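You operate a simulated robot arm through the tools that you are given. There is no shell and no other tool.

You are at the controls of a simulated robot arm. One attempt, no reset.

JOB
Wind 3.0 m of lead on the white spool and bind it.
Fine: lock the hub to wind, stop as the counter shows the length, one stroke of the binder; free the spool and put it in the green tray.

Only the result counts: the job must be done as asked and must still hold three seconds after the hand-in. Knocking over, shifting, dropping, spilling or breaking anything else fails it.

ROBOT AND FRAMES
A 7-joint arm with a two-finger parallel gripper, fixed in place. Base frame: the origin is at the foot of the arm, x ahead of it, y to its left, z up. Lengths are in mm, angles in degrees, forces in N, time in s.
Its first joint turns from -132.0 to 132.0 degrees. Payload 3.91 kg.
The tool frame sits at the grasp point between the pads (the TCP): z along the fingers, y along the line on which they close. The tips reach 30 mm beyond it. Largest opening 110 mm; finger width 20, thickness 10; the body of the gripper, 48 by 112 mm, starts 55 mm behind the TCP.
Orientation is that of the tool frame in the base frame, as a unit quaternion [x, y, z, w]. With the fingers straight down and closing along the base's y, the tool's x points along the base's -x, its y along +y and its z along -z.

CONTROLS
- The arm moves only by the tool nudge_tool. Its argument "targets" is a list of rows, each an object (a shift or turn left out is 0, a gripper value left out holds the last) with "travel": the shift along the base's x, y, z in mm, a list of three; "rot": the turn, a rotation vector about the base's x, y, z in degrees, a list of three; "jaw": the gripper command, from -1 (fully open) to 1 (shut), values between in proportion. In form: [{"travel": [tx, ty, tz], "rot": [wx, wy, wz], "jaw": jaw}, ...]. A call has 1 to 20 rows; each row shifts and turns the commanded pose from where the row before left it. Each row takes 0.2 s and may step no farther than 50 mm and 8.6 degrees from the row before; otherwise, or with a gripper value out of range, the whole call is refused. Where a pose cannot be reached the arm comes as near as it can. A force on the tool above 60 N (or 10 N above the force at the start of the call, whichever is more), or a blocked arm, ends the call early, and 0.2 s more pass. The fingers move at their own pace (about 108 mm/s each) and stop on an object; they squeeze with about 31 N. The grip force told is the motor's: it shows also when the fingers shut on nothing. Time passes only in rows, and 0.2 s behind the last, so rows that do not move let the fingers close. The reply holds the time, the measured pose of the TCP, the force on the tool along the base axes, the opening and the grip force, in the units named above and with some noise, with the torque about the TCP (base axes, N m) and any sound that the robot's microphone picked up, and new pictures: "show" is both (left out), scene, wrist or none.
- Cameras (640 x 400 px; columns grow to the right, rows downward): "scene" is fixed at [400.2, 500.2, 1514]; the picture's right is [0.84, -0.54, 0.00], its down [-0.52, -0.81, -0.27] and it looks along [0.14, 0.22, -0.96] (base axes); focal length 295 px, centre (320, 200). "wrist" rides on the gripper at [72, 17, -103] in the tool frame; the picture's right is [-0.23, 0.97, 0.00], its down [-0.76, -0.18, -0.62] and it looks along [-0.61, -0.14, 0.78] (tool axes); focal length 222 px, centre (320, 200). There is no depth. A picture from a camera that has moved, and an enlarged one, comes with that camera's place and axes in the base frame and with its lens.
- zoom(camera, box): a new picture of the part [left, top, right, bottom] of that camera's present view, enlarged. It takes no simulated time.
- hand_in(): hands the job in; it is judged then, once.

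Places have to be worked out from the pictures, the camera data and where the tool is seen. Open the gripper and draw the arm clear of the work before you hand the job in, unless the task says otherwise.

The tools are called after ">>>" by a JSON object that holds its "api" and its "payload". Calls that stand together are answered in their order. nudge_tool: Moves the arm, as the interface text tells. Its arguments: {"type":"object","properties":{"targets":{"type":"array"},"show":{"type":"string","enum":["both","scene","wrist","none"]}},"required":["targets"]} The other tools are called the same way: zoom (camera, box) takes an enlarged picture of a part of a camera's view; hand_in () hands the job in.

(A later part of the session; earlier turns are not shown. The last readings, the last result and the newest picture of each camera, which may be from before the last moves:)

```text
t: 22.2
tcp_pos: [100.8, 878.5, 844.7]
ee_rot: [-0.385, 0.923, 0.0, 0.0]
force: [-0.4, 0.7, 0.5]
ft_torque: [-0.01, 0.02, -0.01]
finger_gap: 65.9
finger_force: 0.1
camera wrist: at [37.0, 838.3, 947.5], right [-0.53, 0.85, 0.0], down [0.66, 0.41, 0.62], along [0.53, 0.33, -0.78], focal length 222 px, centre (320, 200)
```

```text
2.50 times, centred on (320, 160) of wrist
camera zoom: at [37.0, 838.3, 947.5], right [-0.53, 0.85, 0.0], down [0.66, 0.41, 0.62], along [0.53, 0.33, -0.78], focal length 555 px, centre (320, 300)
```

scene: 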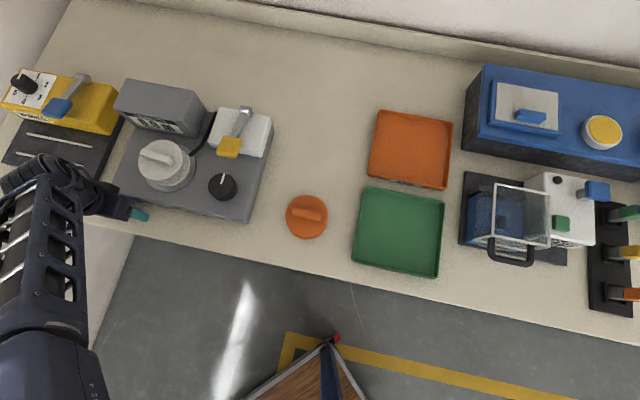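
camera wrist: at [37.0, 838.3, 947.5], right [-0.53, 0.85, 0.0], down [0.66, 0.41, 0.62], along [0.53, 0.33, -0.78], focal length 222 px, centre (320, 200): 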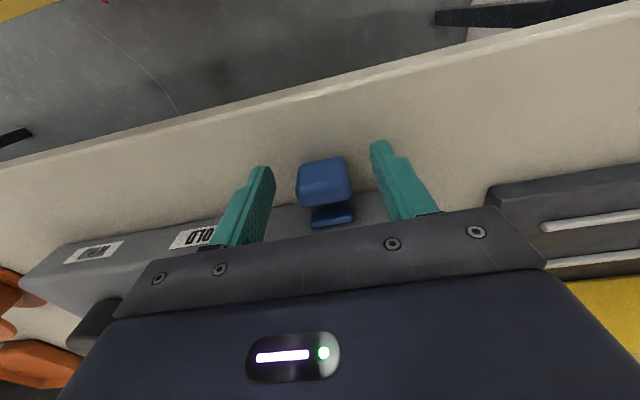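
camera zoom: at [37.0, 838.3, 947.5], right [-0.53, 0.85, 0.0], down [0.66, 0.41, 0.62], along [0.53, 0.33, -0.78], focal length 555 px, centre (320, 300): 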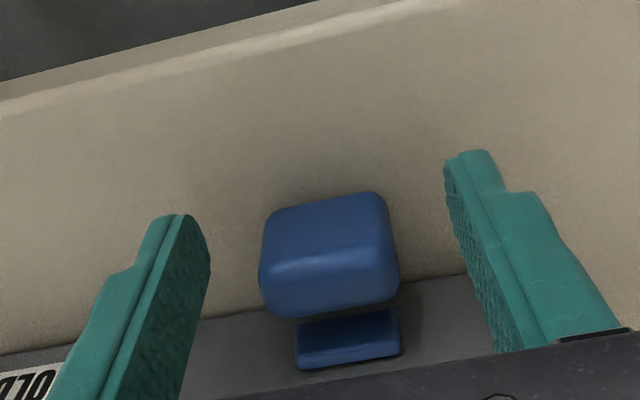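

The block is neatly between the fingers. I close on it and check the width.

>>> {"api": "nudge_tool", "payload": {"targets": [{"jaw": 1}, {"jaw": 1}, {"jaw": 1}], "show": "wrist"}}

>>> {"api": "zoom", "payload": {"camera": "wrist", "box": [220, 80, 420, 240]}}

```text
t: 23.0
tcp_pos: [100.2, 878.6, 844.1]
ee_rot: [-0.384, 0.923, -0.001, 0.0]
force: [-0.5, 0.2, -2.8]
ft_torque: [0.37, -0.21, -0.1]
finger_gap: 35.7
finger_force: 44.9
camera wrist: at [37.1, 838.3, 947.6], right [-0.53, 0.85, 0.0], down [0.66, 0.41, 0.62], along [0.53, 0.33, -0.78], focal length 222 px, centre (320, 200)
```

wrist: 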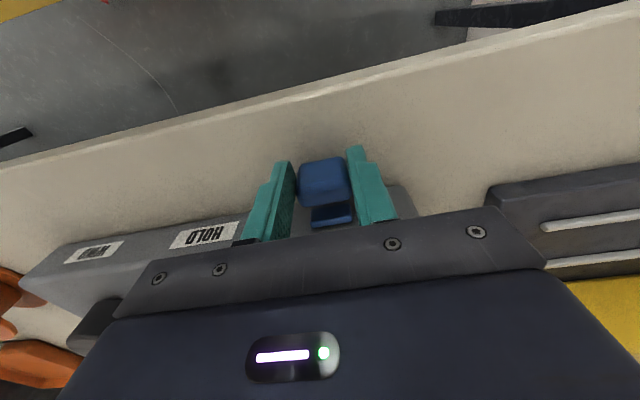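

```text
2.50 times, centred on (320, 160) of wrist
camera zoom: at [37.1, 838.3, 947.6], right [-0.53, 0.85, 0.0], down [0.66, 0.41, 0.62], along [0.53, 0.33, -0.78], focal length 555 px, centre (320, 300)
```

zoom: 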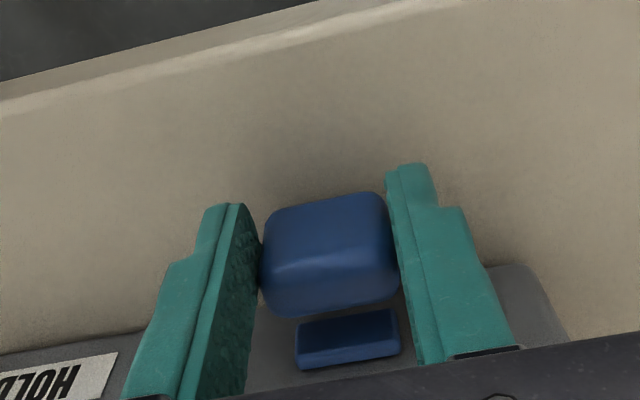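

Gripped at 35.7 mm. I push it toward the machine (+n) by 8 mm in small steps while watching the force.

>>> {"api": "nudge_tool", "payload": {"targets": [{"travel": [2, 2, 0]}, {"travel": [2, 2, 0]}, {"travel": [1.7, 1.7, 0]}], "show": "wrist"}}

>>> {"api": "zoom", "payload": {"camera": "wrist", "box": [220, 80, 420, 240]}}

```text
t: 23.8
tcp_pos: [104.8, 883.0, 843.5]
ee_rot: [-0.384, 0.923, -0.002, -0.001]
force: [-20.4, -40.3, -6.6]
ft_torque: [-0.44, 0.99, -0.59]
finger_gap: 35.7
finger_force: 45.6
camera wrist: at [41.3, 842.8, 948.0], right [-0.53, 0.85, 0.0], down [0.66, 0.42, 0.62], along [0.53, 0.33, -0.78], focal length 222 px, centre (320, 200)
```

wrist: 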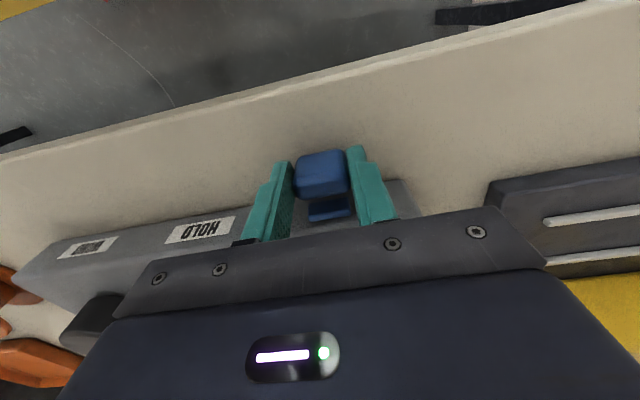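

```text
2.50 times, centred on (320, 160) of wrist
camera zoom: at [41.3, 842.8, 948.0], right [-0.53, 0.85, 0.0], down [0.66, 0.42, 0.62], along [0.53, 0.33, -0.78], focal length 555 px, centre (320, 300)
```

zoom: 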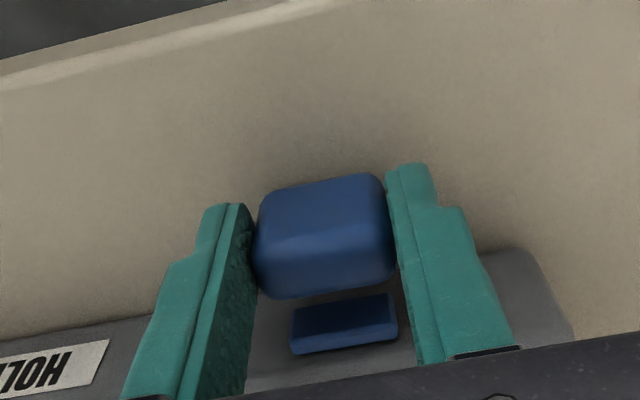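

Pushing inward met 45 N and the fingers slid along the block, so it doesn't simply push in like that. I open, back off and examine the block more closely before trying anything else.

>>> {"api": "nudge_tool", "payload": {"targets": [{"travel": [-1.5, -1.5, 0]}, {"travel": [0, 0, 0], "jaw": 0.1}, {"travel": [-4, -4, 0], "jaw": 0.0}, {"travel": [-10, -10, 40]}, {"travel": [-30, -30, 20]}, {"travel": [-30, -30, 0]}, {}], "show": "both"}}

>>> {"api": "zoom", "payload": {"camera": "scene", "box": [115, 192, 155, 220]}}

>>> {"api": "zoom", "payload": {"camera": "wrist", "box": [240, 80, 420, 220]}}

```text
t: 25.4
tcp_pos: [31.1, 806.3, 904.7]
ee_rot: [-0.384, 0.923, 0.001, 0.0]
force: [-0.4, 1.1, -0.2]
ft_torque: [0.04, -0.01, -0.02]
finger_gap: 54.8
finger_force: 0.1
camera wrist: at [-31.8, 767.7, 1008.3], right [-0.53, 0.85, 0.0], down [0.66, 0.41, 0.62], along [0.53, 0.33, -0.78], focal length 222 px, centre (320, 200)
```

scene: 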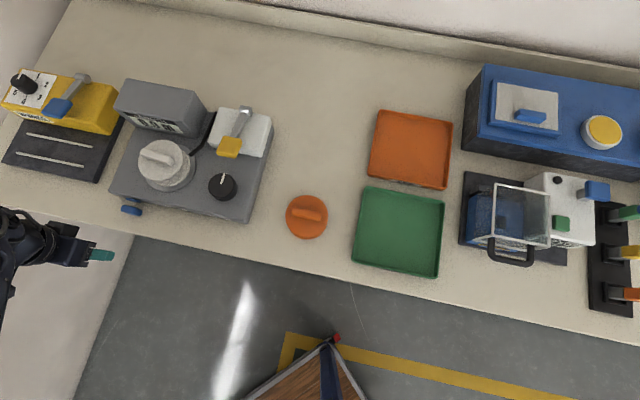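
wrist: 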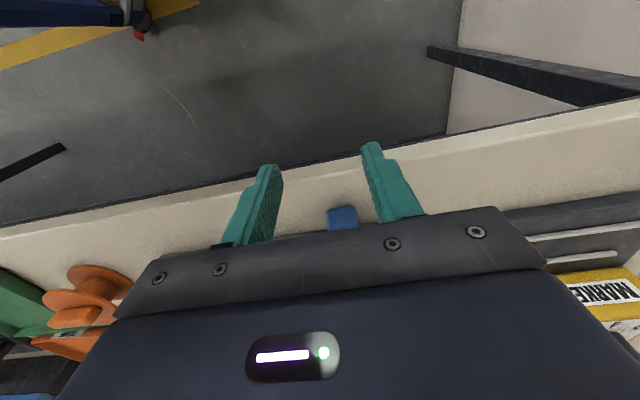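

```text
14.29 times, centred on (135, 206) of scene
camera zoom: at [400.2, 500.2, 1514.0], right [0.84, -0.54, 0.0], down [-0.52, -0.81, -0.27], along [0.14, 0.22, -0.96], focal length 4211 px, centre (2963, 114)
```

zoom: 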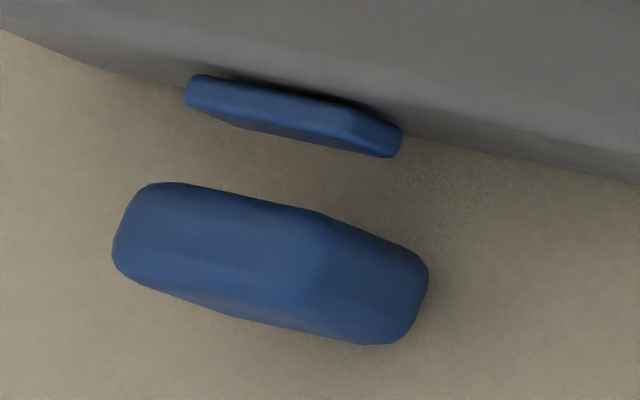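

```text
2.86 times, centred on (330, 150) of wrist
camera zoom: at [-31.8, 767.7, 1008.3], right [-0.53, 0.85, 0.0], down [0.66, 0.41, 0.62], along [0.53, 0.33, -0.78], focal length 635 px, centre (291, 343)
```

zoom: 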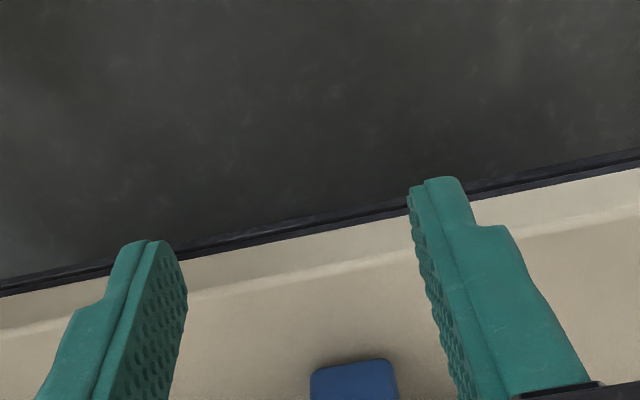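

No stem is visible; the small blue shoe on the face and the block look like a slider that may run sideways along the front (labels HOLD, WIND lie to its right). I return to grip it and test a small sideways move (+a) with force monitoring.

>>> {"api": "nudge_tool", "payload": {"targets": [{"travel": [30, 30, 0]}, {"travel": [30, 30, -20]}, {"travel": [11.5, 11.5, -39]}, {}, {"jaw": 1}, {"jaw": 1}, {"jaw": 1}], "show": "none"}}

>>> {"api": "nudge_tool", "payload": {"targets": [{"travel": [1, -1, 0]}, {"travel": [1, -1, 0]}, {"travel": [1, -1, 0]}], "show": "wrist"}}

```text
t: 27.0
tcp_pos: [104.0, 879.5, 845.0]
ee_rot: [-0.384, 0.923, 0.0, 0.0]
force: [1.1, 3.3, -5.2]
ft_torque: [0.55, -0.16, 0.02]
finger_gap: 35.7
finger_force: 44.8
```

```text
t: 27.8
tcp_pos: [105.5, 876.3, 845.8]
ee_rot: [-0.384, 0.923, -0.001, -0.001]
force: [3.6, 6.3, -14.0]
ft_torque: [0.53, 0.0, -0.19]
finger_gap: 35.5
finger_force: 44.6
camera wrist: at [42.4, 836.4, 948.4], right [-0.53, 0.85, 0.0], down [0.66, 0.42, 0.62], along [0.53, 0.33, -0.78], focal length 222 px, centre (320, 200)
```

wrist: 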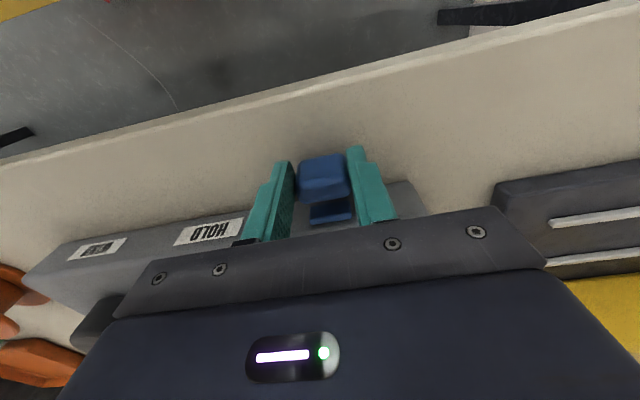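

Lateral resistance is tiny (≈2 N) but there is −14 N in z, as if the block follows an arc or twists. I zoom to see how the block and the shoe moved.

>>> {"api": "zoom", "payload": {"camera": "wrist", "box": [220, 80, 420, 240]}}

>>> {"api": "zoom", "payload": {"camera": "scene", "box": [90, 150, 250, 240]}}

```text
2.50 times, centred on (320, 160) of wrist
camera zoom: at [42.4, 836.4, 948.4], right [-0.53, 0.85, 0.0], down [0.66, 0.42, 0.62], along [0.53, 0.33, -0.78], focal length 555 px, centre (320, 300)
```

zoom: 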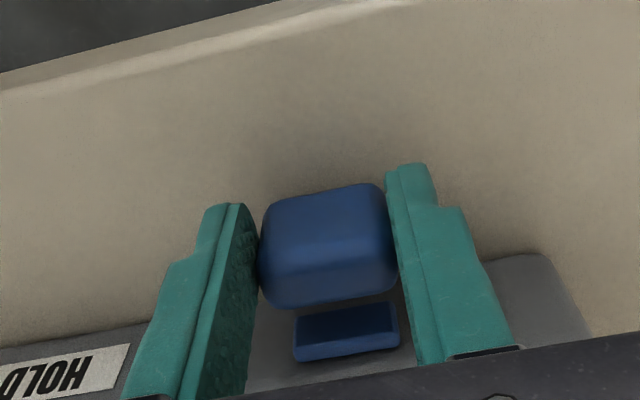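

```text
4.00 times, centred on (170, 195) of scene
camera zoom: at [400.2, 500.2, 1514.0], right [0.84, -0.54, 0.0], down [-0.52, -0.81, -0.27], along [0.14, 0.22, -0.96], focal length 1179 px, centre (920, 220)
```

zoom: 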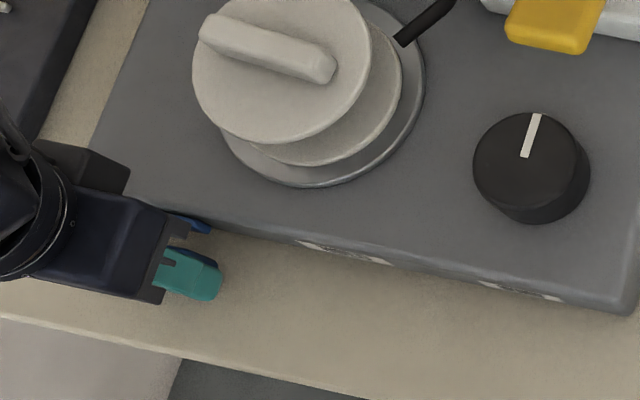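

The shoe and block moved together sideways relative to the HOLD label — it's a lateral slider. I keep sliding right in small steps while watching the force for an end stop or detent.

>>> {"api": "nudge_tool", "payload": {"targets": [{"travel": [2, -2, -1]}, {"travel": [2, -2, 0]}, {"travel": [2, -2, 0]}], "show": "none"}}

>>> {"api": "nudge_tool", "payload": {"targets": [{"travel": [2, -2, 0]}, {"travel": [2, -2, 0]}, {"travel": [2, -2, 0]}], "show": "wrist"}}

```text
t: 28.6
tcp_pos: [111.6, 870.3, 845.0]
ee_rot: [-0.384, 0.923, -0.001, -0.002]
force: [1.7, 3.6, -15.8]
ft_torque: [0.55, 0.22, 0.0]
finger_gap: 35.9
finger_force: 44.7
```

```text
t: 29.4
tcp_pos: [116.8, 864.8, 845.1]
ee_rot: [-0.385, 0.923, 0.001, 0.001]
force: [-0.8, 0.1, -14.2]
ft_torque: [-0.23, 0.03, -0.16]
finger_gap: 35.7
finger_force: 45.8
camera wrist: at [53.9, 824.9, 948.4], right [-0.53, 0.85, 0.0], down [0.66, 0.42, 0.62], along [0.53, 0.33, -0.78], focal length 222 px, centre (320, 200)
```

wrist: 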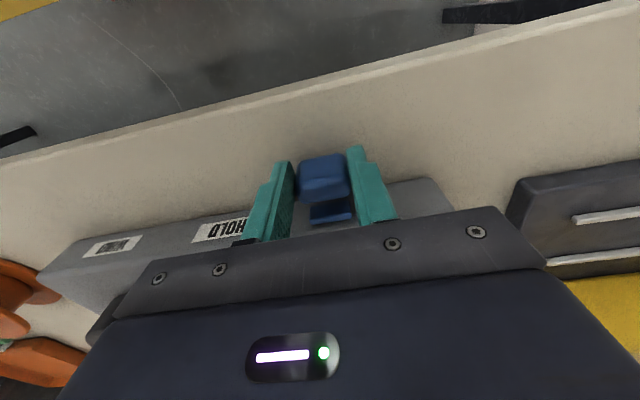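

It slides freely (a now ≈ −529). I continue right in steps toward the HOLD label, watching forces and the counter.

>>> {"api": "nudge_tool", "payload": {"targets": [{"travel": [2.5, -2.5, -0.5]}, {"travel": [2.5, -2.5, -0.5]}, {"travel": [2.5, -2.5, -0.5]}, {"travel": [2.5, -2.5, 0]}], "show": "none"}}

>>> {"api": "nudge_tool", "payload": {"targets": [{"travel": [2.5, -2.5, 0]}, {"travel": [2.5, -2.5, 0]}, {"travel": [2.5, -2.5, 0]}, {"travel": [2.5, -2.5, 0]}], "show": "both"}}

```text
t: 30.4
tcp_pos: [126.6, 854.5, 845.2]
ee_rot: [-0.385, 0.923, 0.0, 0.0]
force: [-3.6, -1.2, 1.0]
ft_torque: [-0.85, 0.49, -0.13]
finger_gap: 35.8
finger_force: 45.0
```

```text
t: 31.4
tcp_pos: [133.8, 848.9, 844.3]
ee_rot: [-0.385, 0.923, 0.003, 0.001]
force: [-25.7, 46.7, 5.7]
ft_torque: [0.3, 0.36, -0.3]
finger_gap: 35.8
finger_force: 45.1
camera wrist: at [71.0, 807.1, 948.1], right [-0.53, 0.85, 0.01], down [0.66, 0.41, 0.62], along [0.53, 0.34, -0.78], focal length 222 px, centre (320, 200)
```

scene: 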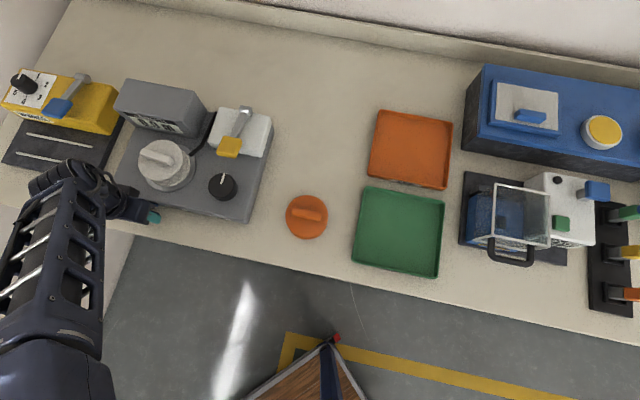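
wrist: 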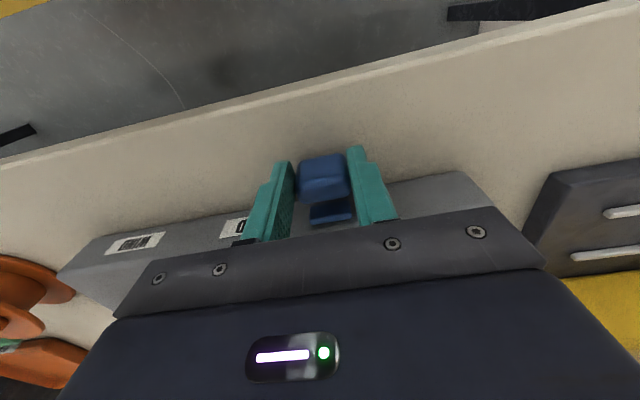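

An end stop at a ≈ −506 (51 N): the slider is at its right (HOLD) end after 45 mm of travel. I relieve the push, open the jaws and lift to verify it stays.

>>> {"api": "nudge_tool", "payload": {"targets": [{"travel": [-2.5, 2.5, 0]}, {"travel": [-2, 2, 0]}, {}], "show": "none"}}

```text
t: 32.2
tcp_pos: [133.5, 848.7, 844.1]
ee_rot: [-0.384, 0.923, 0.0, 0.001]
force: [-11.5, -10.9, 38.0]
ft_torque: [-0.29, 0.51, -0.16]
finger_gap: 35.7
finger_force: 44.4
```

Lateral load is gone; some vertical load (38 N) remains through the grip. I open the jaws and rise.

>>> {"api": "nudge_tool", "payload": {"targets": [{"jaw": 0.1}, {"jaw": 0}, {"travel": [0, 0, 30]}, {"travel": [0, 0, 50]}, {"travel": [-15, -15, 40]}, {}], "show": "both"}}

>>> {"api": "zoom", "payload": {"camera": "scene", "box": [100, 70, 280, 230]}}

>>> {"api": "zoom", "payload": {"camera": "wrist", "box": [200, 60, 440, 230]}}

```text
t: 33.6
tcp_pos: [117.3, 833.9, 964.1]
ee_rot: [-0.384, 0.923, 0.0, 0.0]
force: [-0.5, -0.4, 0.0]
ft_torque: [-0.03, 0.0, 0.01]
finger_gap: 55.0
finger_force: 0.1
camera wrist: at [55.4, 793.9, 1068.2], right [-0.53, 0.85, 0.0], down [0.66, 0.41, 0.62], along [0.53, 0.33, -0.78], focal length 222 px, centre (320, 200)
```

scene: 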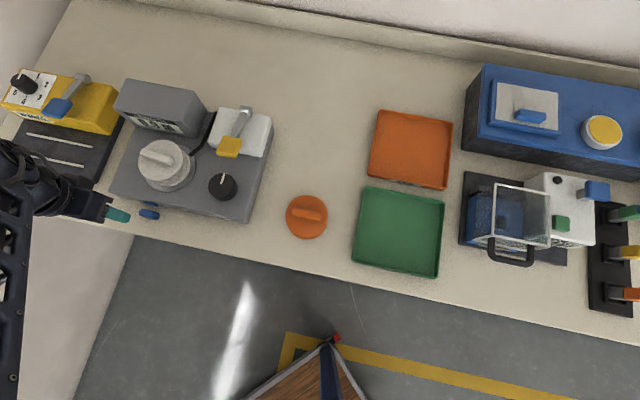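
wrist: 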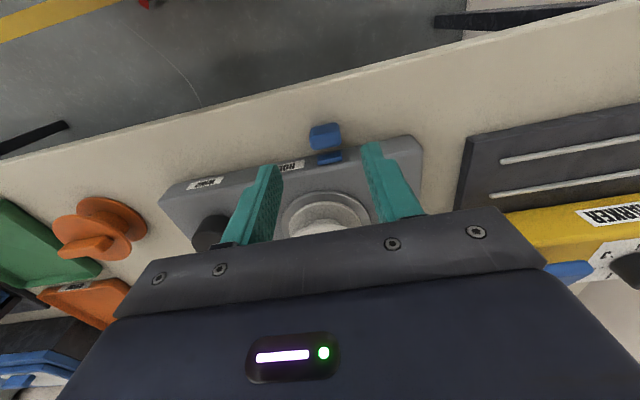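

```text
2.50 times, centred on (190, 150) of scene
camera zoom: at [400.2, 500.2, 1514.0], right [0.84, -0.54, 0.0], down [-0.52, -0.81, -0.27], along [0.14, 0.22, -0.96], focal length 737 px, centre (645, 325)
```

zoom: 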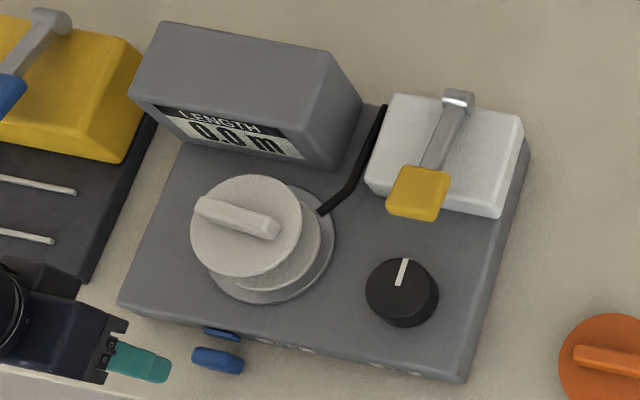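

```text
2.35 times, centred on (320, 145) of wrist
camera zoom: at [55.4, 793.9, 1068.2], right [-0.53, 0.85, 0.0], down [0.66, 0.41, 0.62], along [0.53, 0.33, -0.78], focal length 523 px, centre (320, 329)
```

zoom: 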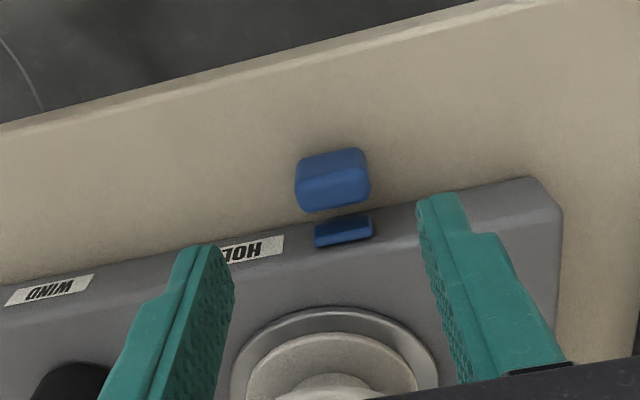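

The blue slider now stays at the HOLD end. Next is the WIND knob near (319, 822); I move above it, turning the jaws to about 94°, and look at it closely.

>>> {"api": "nudge_tool", "payload": {"targets": [{"travel": [20, -20, 12], "rot": [0, 0, -8.2]}, {"travel": [40, -2, 12], "rot": [0, 0, -8.2]}, {"travel": [46, 1, 12], "rot": [0, 0, -8.2]}, {"travel": [46, 4, 0], "rot": [0, 0, -8.2]}, {"travel": [46, 4, 0], "rot": [0, 0, -8.2]}, {}], "show": "both"}}

>>> {"api": "zoom", "payload": {"camera": "wrist", "box": [220, 20, 440, 200]}}

>>> {"api": "zoom", "payload": {"camera": "scene", "box": [100, 70, 280, 230]}}

```text
t: 35.0
tcp_pos: [317.3, 822.0, 998.1]
ee_rot: [-0.036, 0.999, 0.0, 0.0]
force: [-0.4, -0.1, 0.4]
ft_torque: [-0.01, -0.05, 0.0]
finger_gap: 55.2
finger_force: 0.0
camera wrist: at [243.5, 833.1, 1102.4], right [0.16, 0.99, 0.0], down [0.77, -0.12, 0.62], along [0.62, -0.1, -0.78], focal length 222 px, centre (320, 200)
```

scene: 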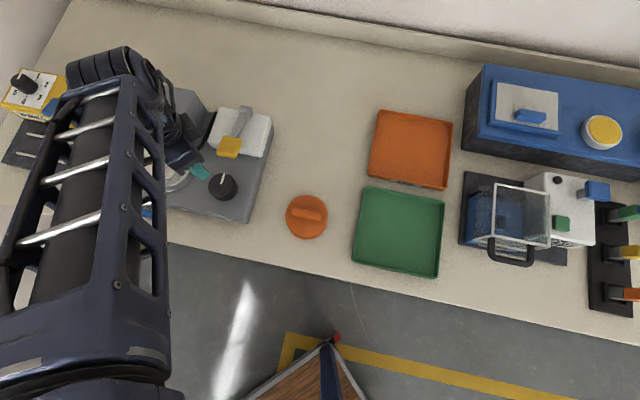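
wrist: 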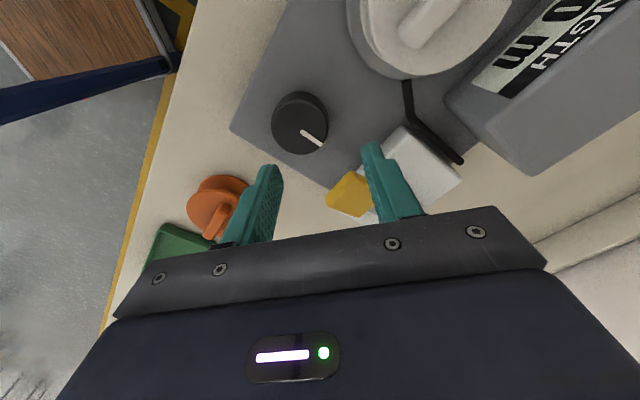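

```text
2.22 times, centred on (330, 110) of wrist
camera zoom: at [243.5, 833.1, 1102.4], right [0.16, 0.99, 0.0], down [0.77, -0.12, 0.62], along [0.62, -0.1, -0.78], focal length 494 px, centre (298, 400)
```

zoom: 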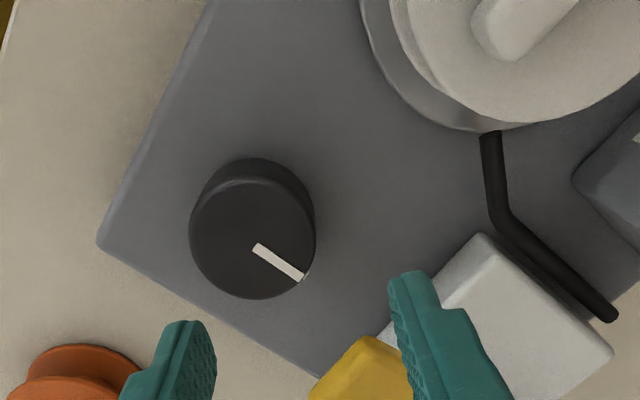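

```text
2.50 times, centred on (190, 150) of scene
camera zoom: at [400.2, 500.2, 1514.0], right [0.84, -0.54, 0.0], down [-0.52, -0.81, -0.27], along [0.14, 0.22, -0.96], focal length 737 px, centre (645, 325)
```

zoom: 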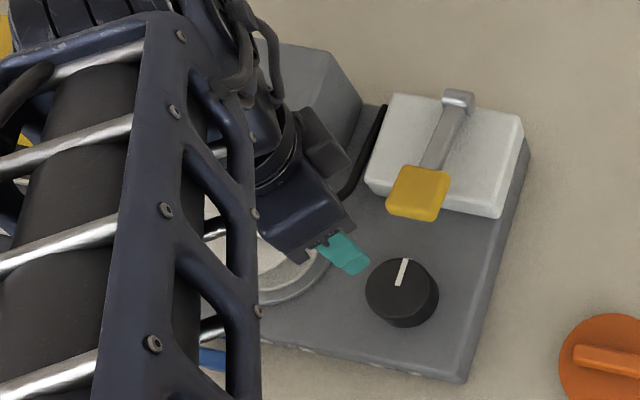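

The knob is centred at about (326.7, 799), top z≈871, diameter ≈60 mm, pointer facing away from the base. At a jaw angle of ≈120° the wrist camera should still see the counter, so I align there, open to 80 mm and lower partway.

>>> {"api": "nudge_tool", "payload": {"targets": [{"travel": [4, -10, 0], "rot": [0, 0, 8.5], "jaw": -0.45}, {"travel": [5, -13, 0], "rot": [0, 0, 8.5]}, {"travel": [0, 0, -20], "rot": [0, 0, 8.5]}, {"travel": [0, 0, -40]}, {}], "show": "both"}}

>>> {"api": "zoom", "payload": {"camera": "wrist", "box": [220, 60, 440, 230]}}

>>> {"api": "zoom", "payload": {"camera": "wrist", "box": [460, 60, 640, 280]}}

```text
t: 36.2
tcp_pos: [326.8, 798.7, 940.3]
ee_rot: [-0.256, 0.967, 0.0, 0.0]
force: [-0.4, -0.7, 0.0]
ft_torque: [0.0, -0.01, -0.01]
finger_gap: 79.7
finger_force: 0.0
camera wrist: at [254.8, 776.5, 1042.9], right [-0.29, 0.96, 0.0], down [0.75, 0.22, 0.62], along [0.6, 0.18, -0.78], focal length 222 px, centre (320, 200)
```

scene: 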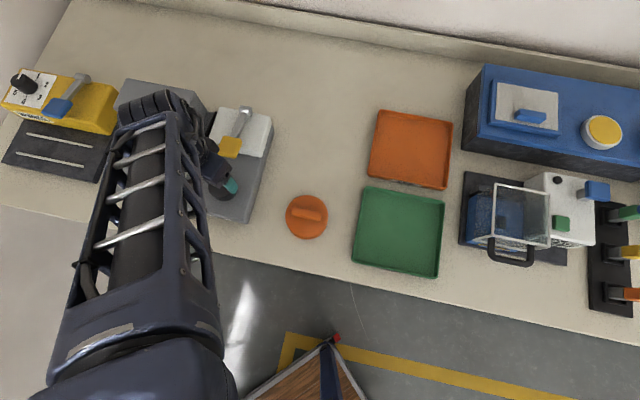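
wrist: 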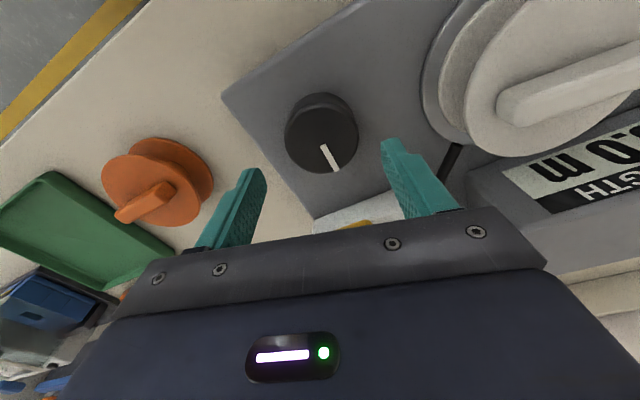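

```text
2.35 times, centred on (330, 145) of wrist
camera zoom: at [254.8, 776.5, 1042.9], right [-0.29, 0.96, 0.0], down [0.75, 0.22, 0.62], along [0.6, 0.18, -0.78], focal length 523 px, centre (296, 329)
```

zoom: 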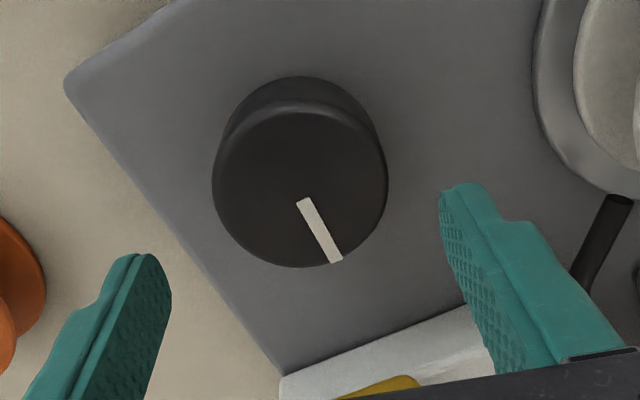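

```text
1.82 times, centred on (550, 170) of wrist
camera zoom: at [254.8, 776.5, 1042.9], right [-0.29, 0.96, 0.0], down [0.75, 0.22, 0.62], along [0.6, 0.18, -0.78], focal length 404 px, centre (-98, 254)
```

zoom: 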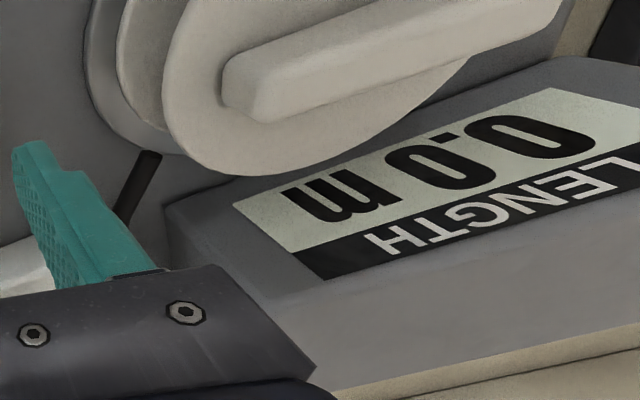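

The counter is readable in the wrist view at this angle, and the knob is centred between the jaws. I descend to z≈887 and close on the knob.

>>> {"api": "nudge_tool", "payload": {"targets": [{"travel": [0, 0, -30]}, {"travel": [0, 0, -23]}, {}], "show": "both"}}

>>> {"api": "zoom", "payload": {"camera": "wrist", "box": [220, 60, 640, 280]}}

>>> {"api": "zoom", "payload": {"camera": "scene", "box": [160, 90, 290, 230]}}

```text
t: 37.0
tcp_pos: [324.1, 798.2, 886.5]
ee_rot: [-0.256, 0.967, 0.0, 0.0]
force: [-0.3, 0.8, 0.2]
ft_torque: [0.01, 0.03, -0.04]
finger_gap: 79.7
finger_force: 0.1
camera wrist: at [253.9, 776.9, 989.6], right [-0.28, 0.96, 0.0], down [0.75, 0.22, 0.62], along [0.6, 0.18, -0.78], focal length 222 px, centre (320, 200)
```

scene: 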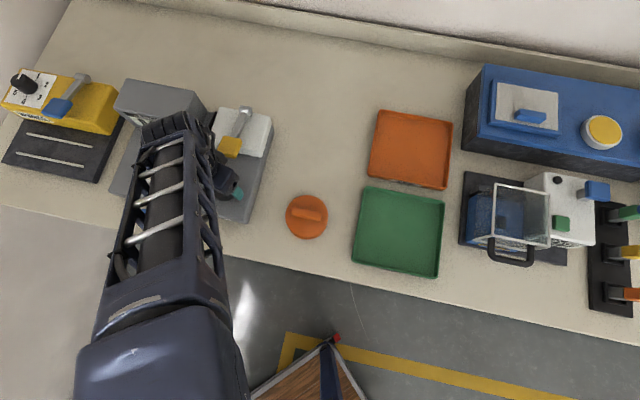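
wrist: 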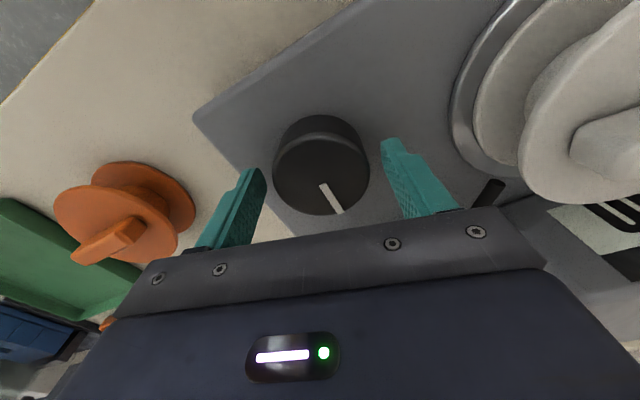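

```text
1.52 times, centred on (430, 170) of wrist
camera zoom: at [253.9, 776.9, 989.6], right [-0.28, 0.96, 0.0], down [0.75, 0.22, 0.62], along [0.6, 0.18, -0.78], focal length 338 px, centre (152, 246)
```

zoom: 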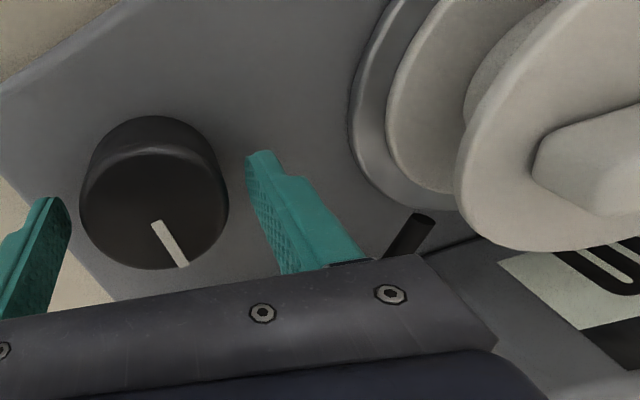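

```text
2.86 times, centred on (225, 160) of scene
camera zoom: at [400.2, 500.2, 1514.0], right [0.84, -0.54, 0.0], down [-0.52, -0.81, -0.27], along [0.14, 0.22, -0.96], focal length 842 px, centre (591, 314)
```

zoom: 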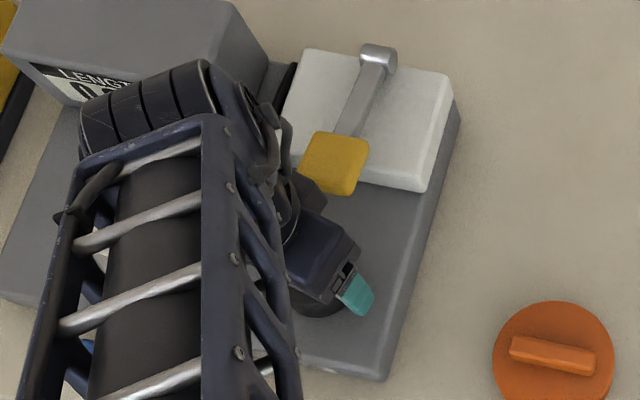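

At this height only the "m" of the counter shows in the wrist view and the first digit in the scene view. I close on the knob and test a small clockwise turn (−8°), checking torque.

>>> {"api": "nudge_tool", "payload": {"targets": [{"travel": [1.2, 0.5, 0], "jaw": 1}, {"jaw": 1}, {"jaw": 1}], "show": "wrist"}}

>>> {"api": "nudge_tool", "payload": {"targets": [{"rot": [0, 0, -4]}, {"rot": [0, 0, -4]}], "show": "both"}}

>>> {"api": "zoom", "payload": {"camera": "wrist", "box": [220, 60, 640, 280]}}

>>> {"api": "zoom", "payload": {"camera": "scene", "box": [110, 70, 240, 210]}}

```text
t: 37.8
tcp_pos: [325.3, 798.7, 886.3]
ee_rot: [-0.256, 0.967, -0.001, 0.0]
force: [-11.8, 2.6, -1.9]
ft_torque: [0.54, 0.0, -0.01]
finger_gap: 58.5
finger_force: 45.2
camera wrist: at [254.0, 777.5, 989.8], right [-0.29, 0.96, 0.0], down [0.75, 0.22, 0.62], along [0.6, 0.18, -0.78], focal length 222 px, centre (320, 200)
```

wrist: 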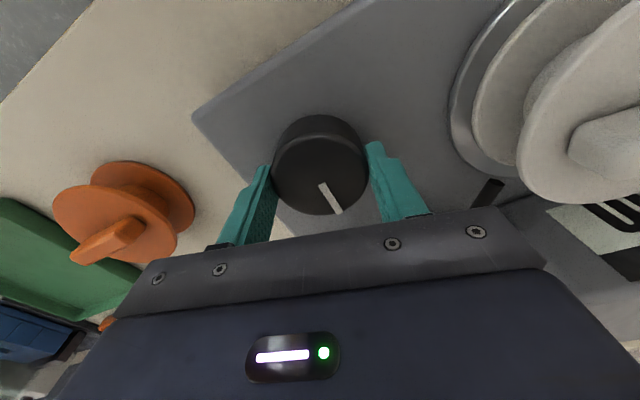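

```text
t: 38.4
tcp_pos: [324.6, 798.5, 886.6]
ee_rot: [-0.188, 0.982, -0.001, -0.001]
force: [-15.4, 5.6, -7.9]
ft_torque: [0.39, 0.69, 0.06]
finger_gap: 58.5
finger_force: 45.1
camera wrist: at [251.7, 787.8, 989.8], right [-0.15, 0.99, 0.0], down [0.77, 0.12, 0.62], along [0.62, 0.09, -0.78], focal length 222 px, centre (320, 200)
```

scene: 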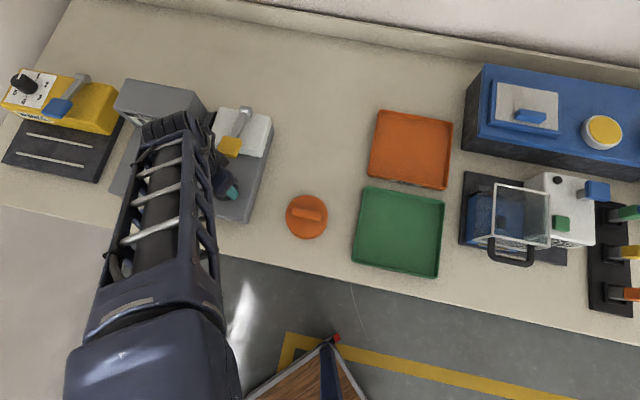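
wrist: 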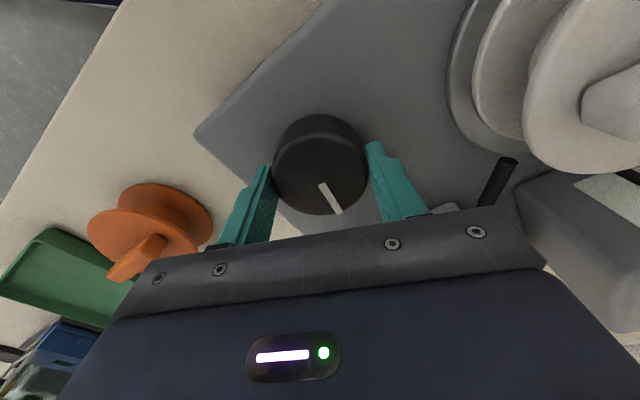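

```text
1.52 times, centred on (430, 170) of wrist
camera zoom: at [251.7, 787.8, 989.8], right [-0.15, 0.99, 0.0], down [0.77, 0.12, 0.62], along [0.62, 0.09, -0.78], focal length 338 px, centre (152, 246)
```

zoom: 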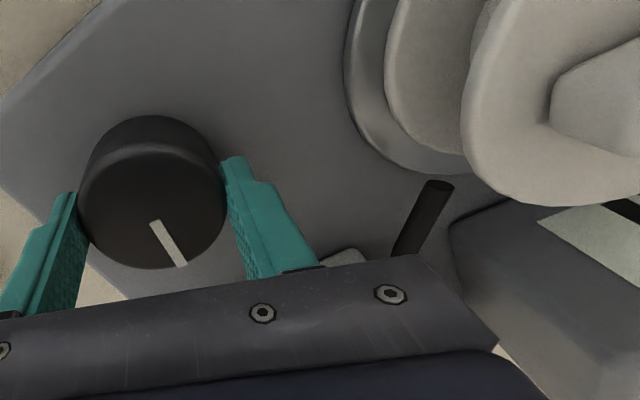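

```text
2.86 times, centred on (175, 140) of scene
camera zoom: at [400.2, 500.2, 1514.0], right [0.84, -0.54, 0.0], down [-0.52, -0.81, -0.27], along [0.14, 0.22, -0.96], focal length 842 px, centre (734, 371)
```

zoom: 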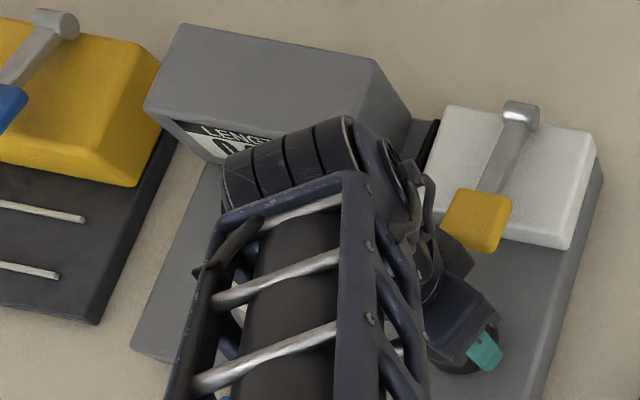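

The knob turned 8° clockwise with almost no torque. I turn it back and slightly beyond counter-clockwise to find whether its rest position is a stop.

>>> {"api": "nudge_tool", "payload": {"targets": [{"travel": [-1.5, 0.5, 0], "rot": [0, 0, 4]}, {"rot": [0, 0, 4]}, {}], "show": "none"}}

>>> {"api": "nudge_tool", "payload": {"targets": [{"rot": [0, 0, 4]}, {"rot": [0, 0, 2]}], "show": "wrist"}}

```text
t: 39.2
tcp_pos: [325.6, 800.3, 886.4]
ee_rot: [-0.257, 0.966, -0.001, 0.0]
force: [-5.2, 5.8, -13.1]
ft_torque: [-0.01, -0.22, 0.03]
finger_gap: 59.2
finger_force: 45.8
```

```text
t: 39.8
tcp_pos: [327.3, 799.2, 887.9]
ee_rot: [-0.306, 0.952, 0.0, 0.0]
force: [0.5, 4.4, -7.6]
ft_torque: [0.19, 0.06, -1.87]
finger_gap: 59.0
finger_force: 44.9
camera wrist: at [257.0, 770.9, 990.3], right [-0.38, 0.92, 0.0], down [0.72, 0.3, 0.62], along [0.58, 0.24, -0.78], focal length 222 px, centre (320, 200)
```

wrist: 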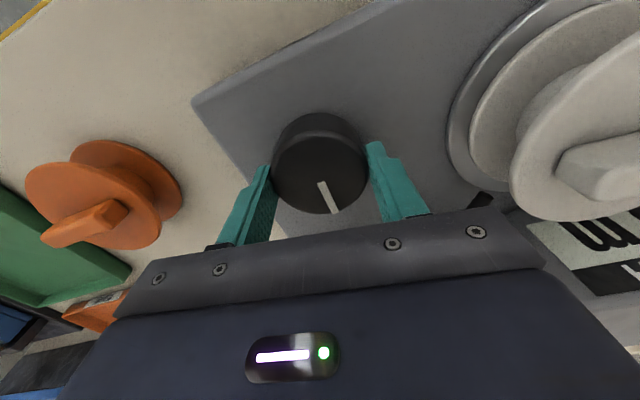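

Counter-clockwise hits a stop (−1.9 N·m), so clockwise is the working direction. I now turn clockwise in small steps, watching sound, torque and whether the spool begins to turn.

>>> {"api": "nudge_tool", "payload": {"targets": [{"travel": [-1, -0.5, 0], "rot": [0, 0, -6]}, {"rot": [0, 0, -6]}, {"rot": [0, 0, -6]}], "show": "wrist"}}

```text
t: 40.6
tcp_pos: [325.2, 798.2, 886.8]
ee_rot: [-0.153, 0.988, 0.0, 0.0]
force: [14.5, 14.0, -7.9]
ft_torque: [0.07, -1.09, 0.03]
finger_gap: 58.6
finger_force: 45.3
camera wrist: at [251.0, 792.9, 990.4], right [-0.08, 1.0, 0.0], down [0.78, 0.06, 0.62], along [0.62, 0.05, -0.78], focal length 222 px, centre (320, 200)
```

wrist: 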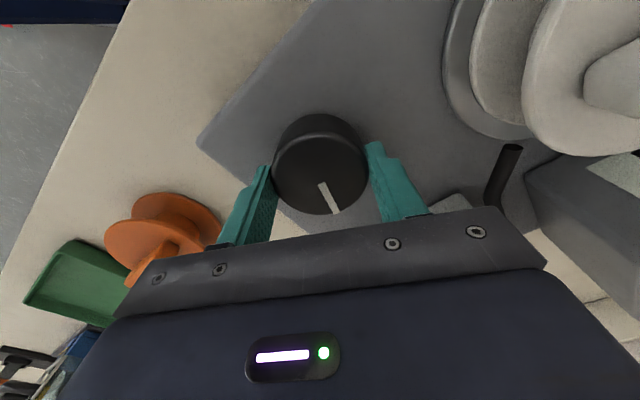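

No sound or motion yet; the tool sits ~2 mm off centre, so I correct that and continue another 18° clockwise.

>>> {"api": "nudge_tool", "payload": {"targets": [{"travel": [1.5, 1.5, 0], "rot": [0, 0, -6]}, {"rot": [0, 0, -6]}, {"rot": [0, 0, -6]}], "show": "wrist"}}

```text
t: 41.4
tcp_pos: [325.7, 798.3, 887.6]
ee_rot: [0.005, 1.0, -0.001, 0.0]
force: [3.2, -24.9, 8.8]
ft_torque: [-1.37, -0.1, 0.04]
finger_gap: 58.6
finger_force: 45.1
camera wrist: at [253.0, 816.4, 990.4], right [0.23, 0.97, 0.0], down [0.76, -0.18, 0.62], along [0.61, -0.15, -0.78], focal length 222 px, centre (320, 200)
```

wrist: 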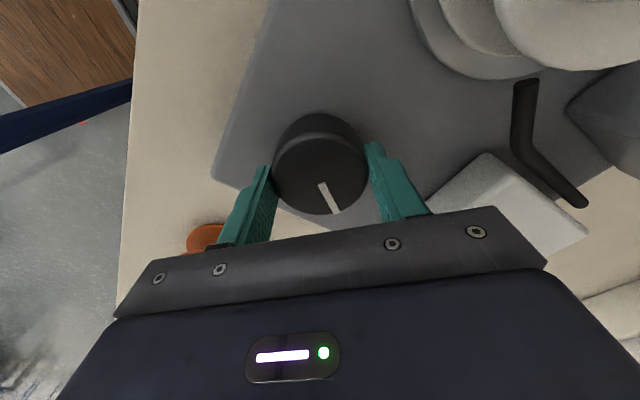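

Knob at ≈36°, still quiet. I relieve the small side load and turn another 16° clockwise, checking both views.

>>> {"api": "nudge_tool", "payload": {"targets": [{"travel": [0, -1.5, 0], "rot": [0, 0, -5]}, {"travel": [0, -1, 0], "rot": [0, 0, -5]}, {"rot": [0, 0, -6]}], "show": "both"}}

>>> {"api": "zoom", "payload": {"camera": "scene", "box": [110, 70, 260, 210]}}

```text
t: 42.2
tcp_pos: [326.0, 798.5, 887.0]
ee_rot: [0.143, 0.99, 0.001, -0.001]
force: [6.2, 15.2, -4.1]
ft_torque: [0.59, -0.72, -0.02]
finger_gap: 58.3
finger_force: 44.6
camera wrist: at [260.5, 835.1, 990.5], right [0.49, 0.87, 0.0], down [0.68, -0.39, 0.62], along [0.54, -0.31, -0.78], focal length 222 px, centre (320, 200)
```

scene: 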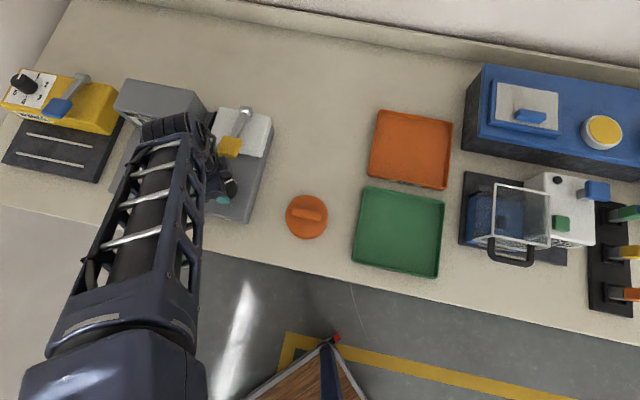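
wrist: 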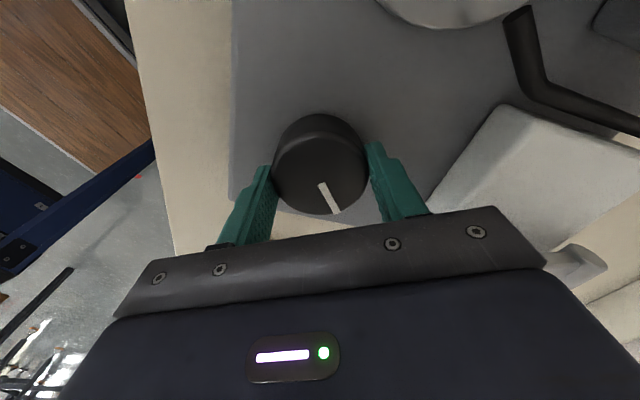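

```text
2.86 times, centred on (185, 140) of scene
camera zoom: at [400.2, 500.2, 1514.0], right [0.84, -0.54, 0.0], down [-0.52, -0.81, -0.27], along [0.14, 0.22, -0.96], focal length 842 px, centre (706, 371)
```

zoom: 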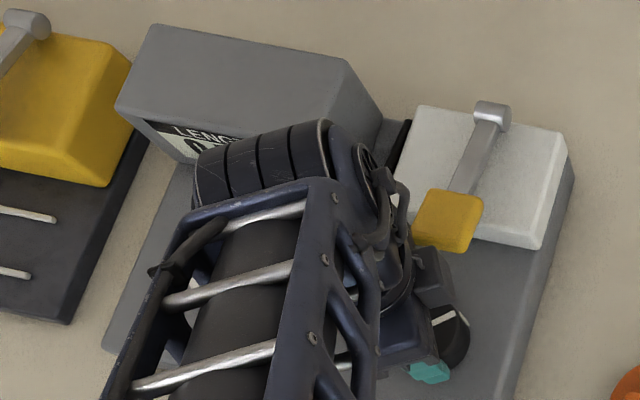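

Knob at ≈52°, nothing yet. To keep the counter in view and stay clear of the yellow lever, I release, rise 22 mm, swing the jaws back to ≈160° and regrip.

>>> {"api": "nudge_tool", "payload": {"targets": [{"jaw": -0.4}, {"jaw": -0.4}, {"travel": [0, 0, 22]}, {"rot": [0, 0, 8.6]}, {"rot": [0, 0, 8.6]}, {"rot": [0, 0, 8.6]}, {"rot": [0, 0, 8.6]}, {"rot": [0, 0, 8.6]}, {"rot": [0, 0, 8.6]}, {"rot": [0, 0, 8.6]}, {"rot": [0, 0, 8.6]}, {"rot": [0, 0, 8.6]}, {"rot": [0, 0, 8.6]}, {}], "show": "both"}}

>>> {"api": "zoom", "payload": {"camera": "wrist", "box": [220, 60, 640, 300]}}

>>> {"api": "zoom", "payload": {"camera": "scene", "box": [110, 70, 260, 210]}}

```text
t: 45.2
tcp_pos: [325.8, 796.9, 908.1]
ee_rot: [-0.572, 0.82, 0.0, 0.001]
force: [0.4, 1.6, 0.7]
ft_torque: [0.0, 0.01, -0.01]
finger_gap: 77.1
finger_force: 0.1
camera wrist: at [284.2, 734.3, 1012.1], right [-0.83, 0.55, 0.0], down [0.43, 0.65, 0.62], along [0.34, 0.52, -0.78], focal length 222 px, centre (320, 200)
```

scene: 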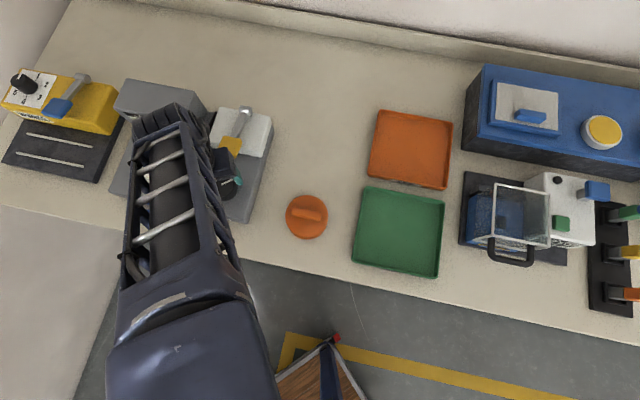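
wrist: 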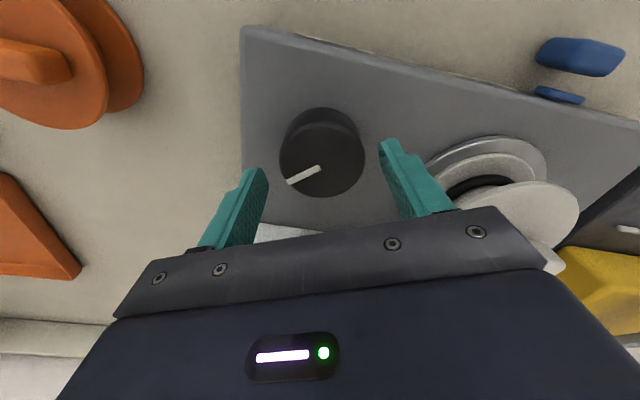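

```text
1.52 times, centred on (430, 180) of wrist
camera zoom: at [284.2, 734.3, 1012.1], right [-0.83, 0.55, 0.0], down [0.43, 0.65, 0.62], along [0.34, 0.52, -0.78], focal length 338 px, centre (152, 230)
```

zoom: 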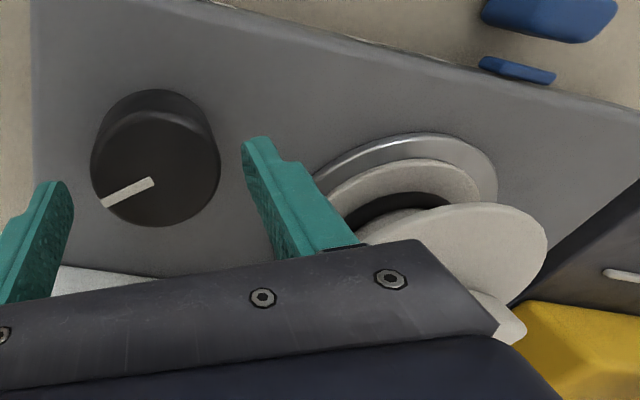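

```text
2.86 times, centred on (185, 140) of scene
camera zoom: at [400.2, 500.2, 1514.0], right [0.84, -0.54, 0.0], down [-0.52, -0.81, -0.27], along [0.14, 0.22, -0.96], focal length 842 px, centre (706, 371)
```

zoom: 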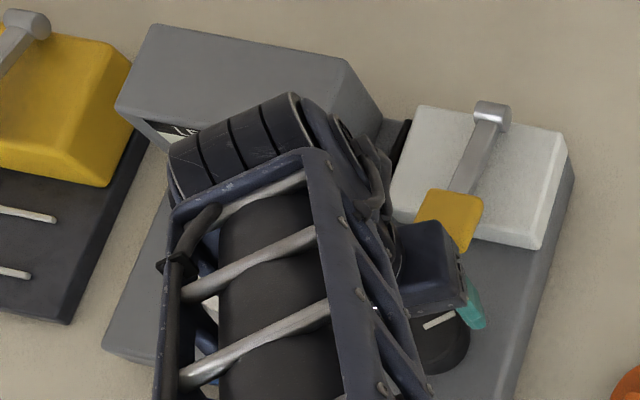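

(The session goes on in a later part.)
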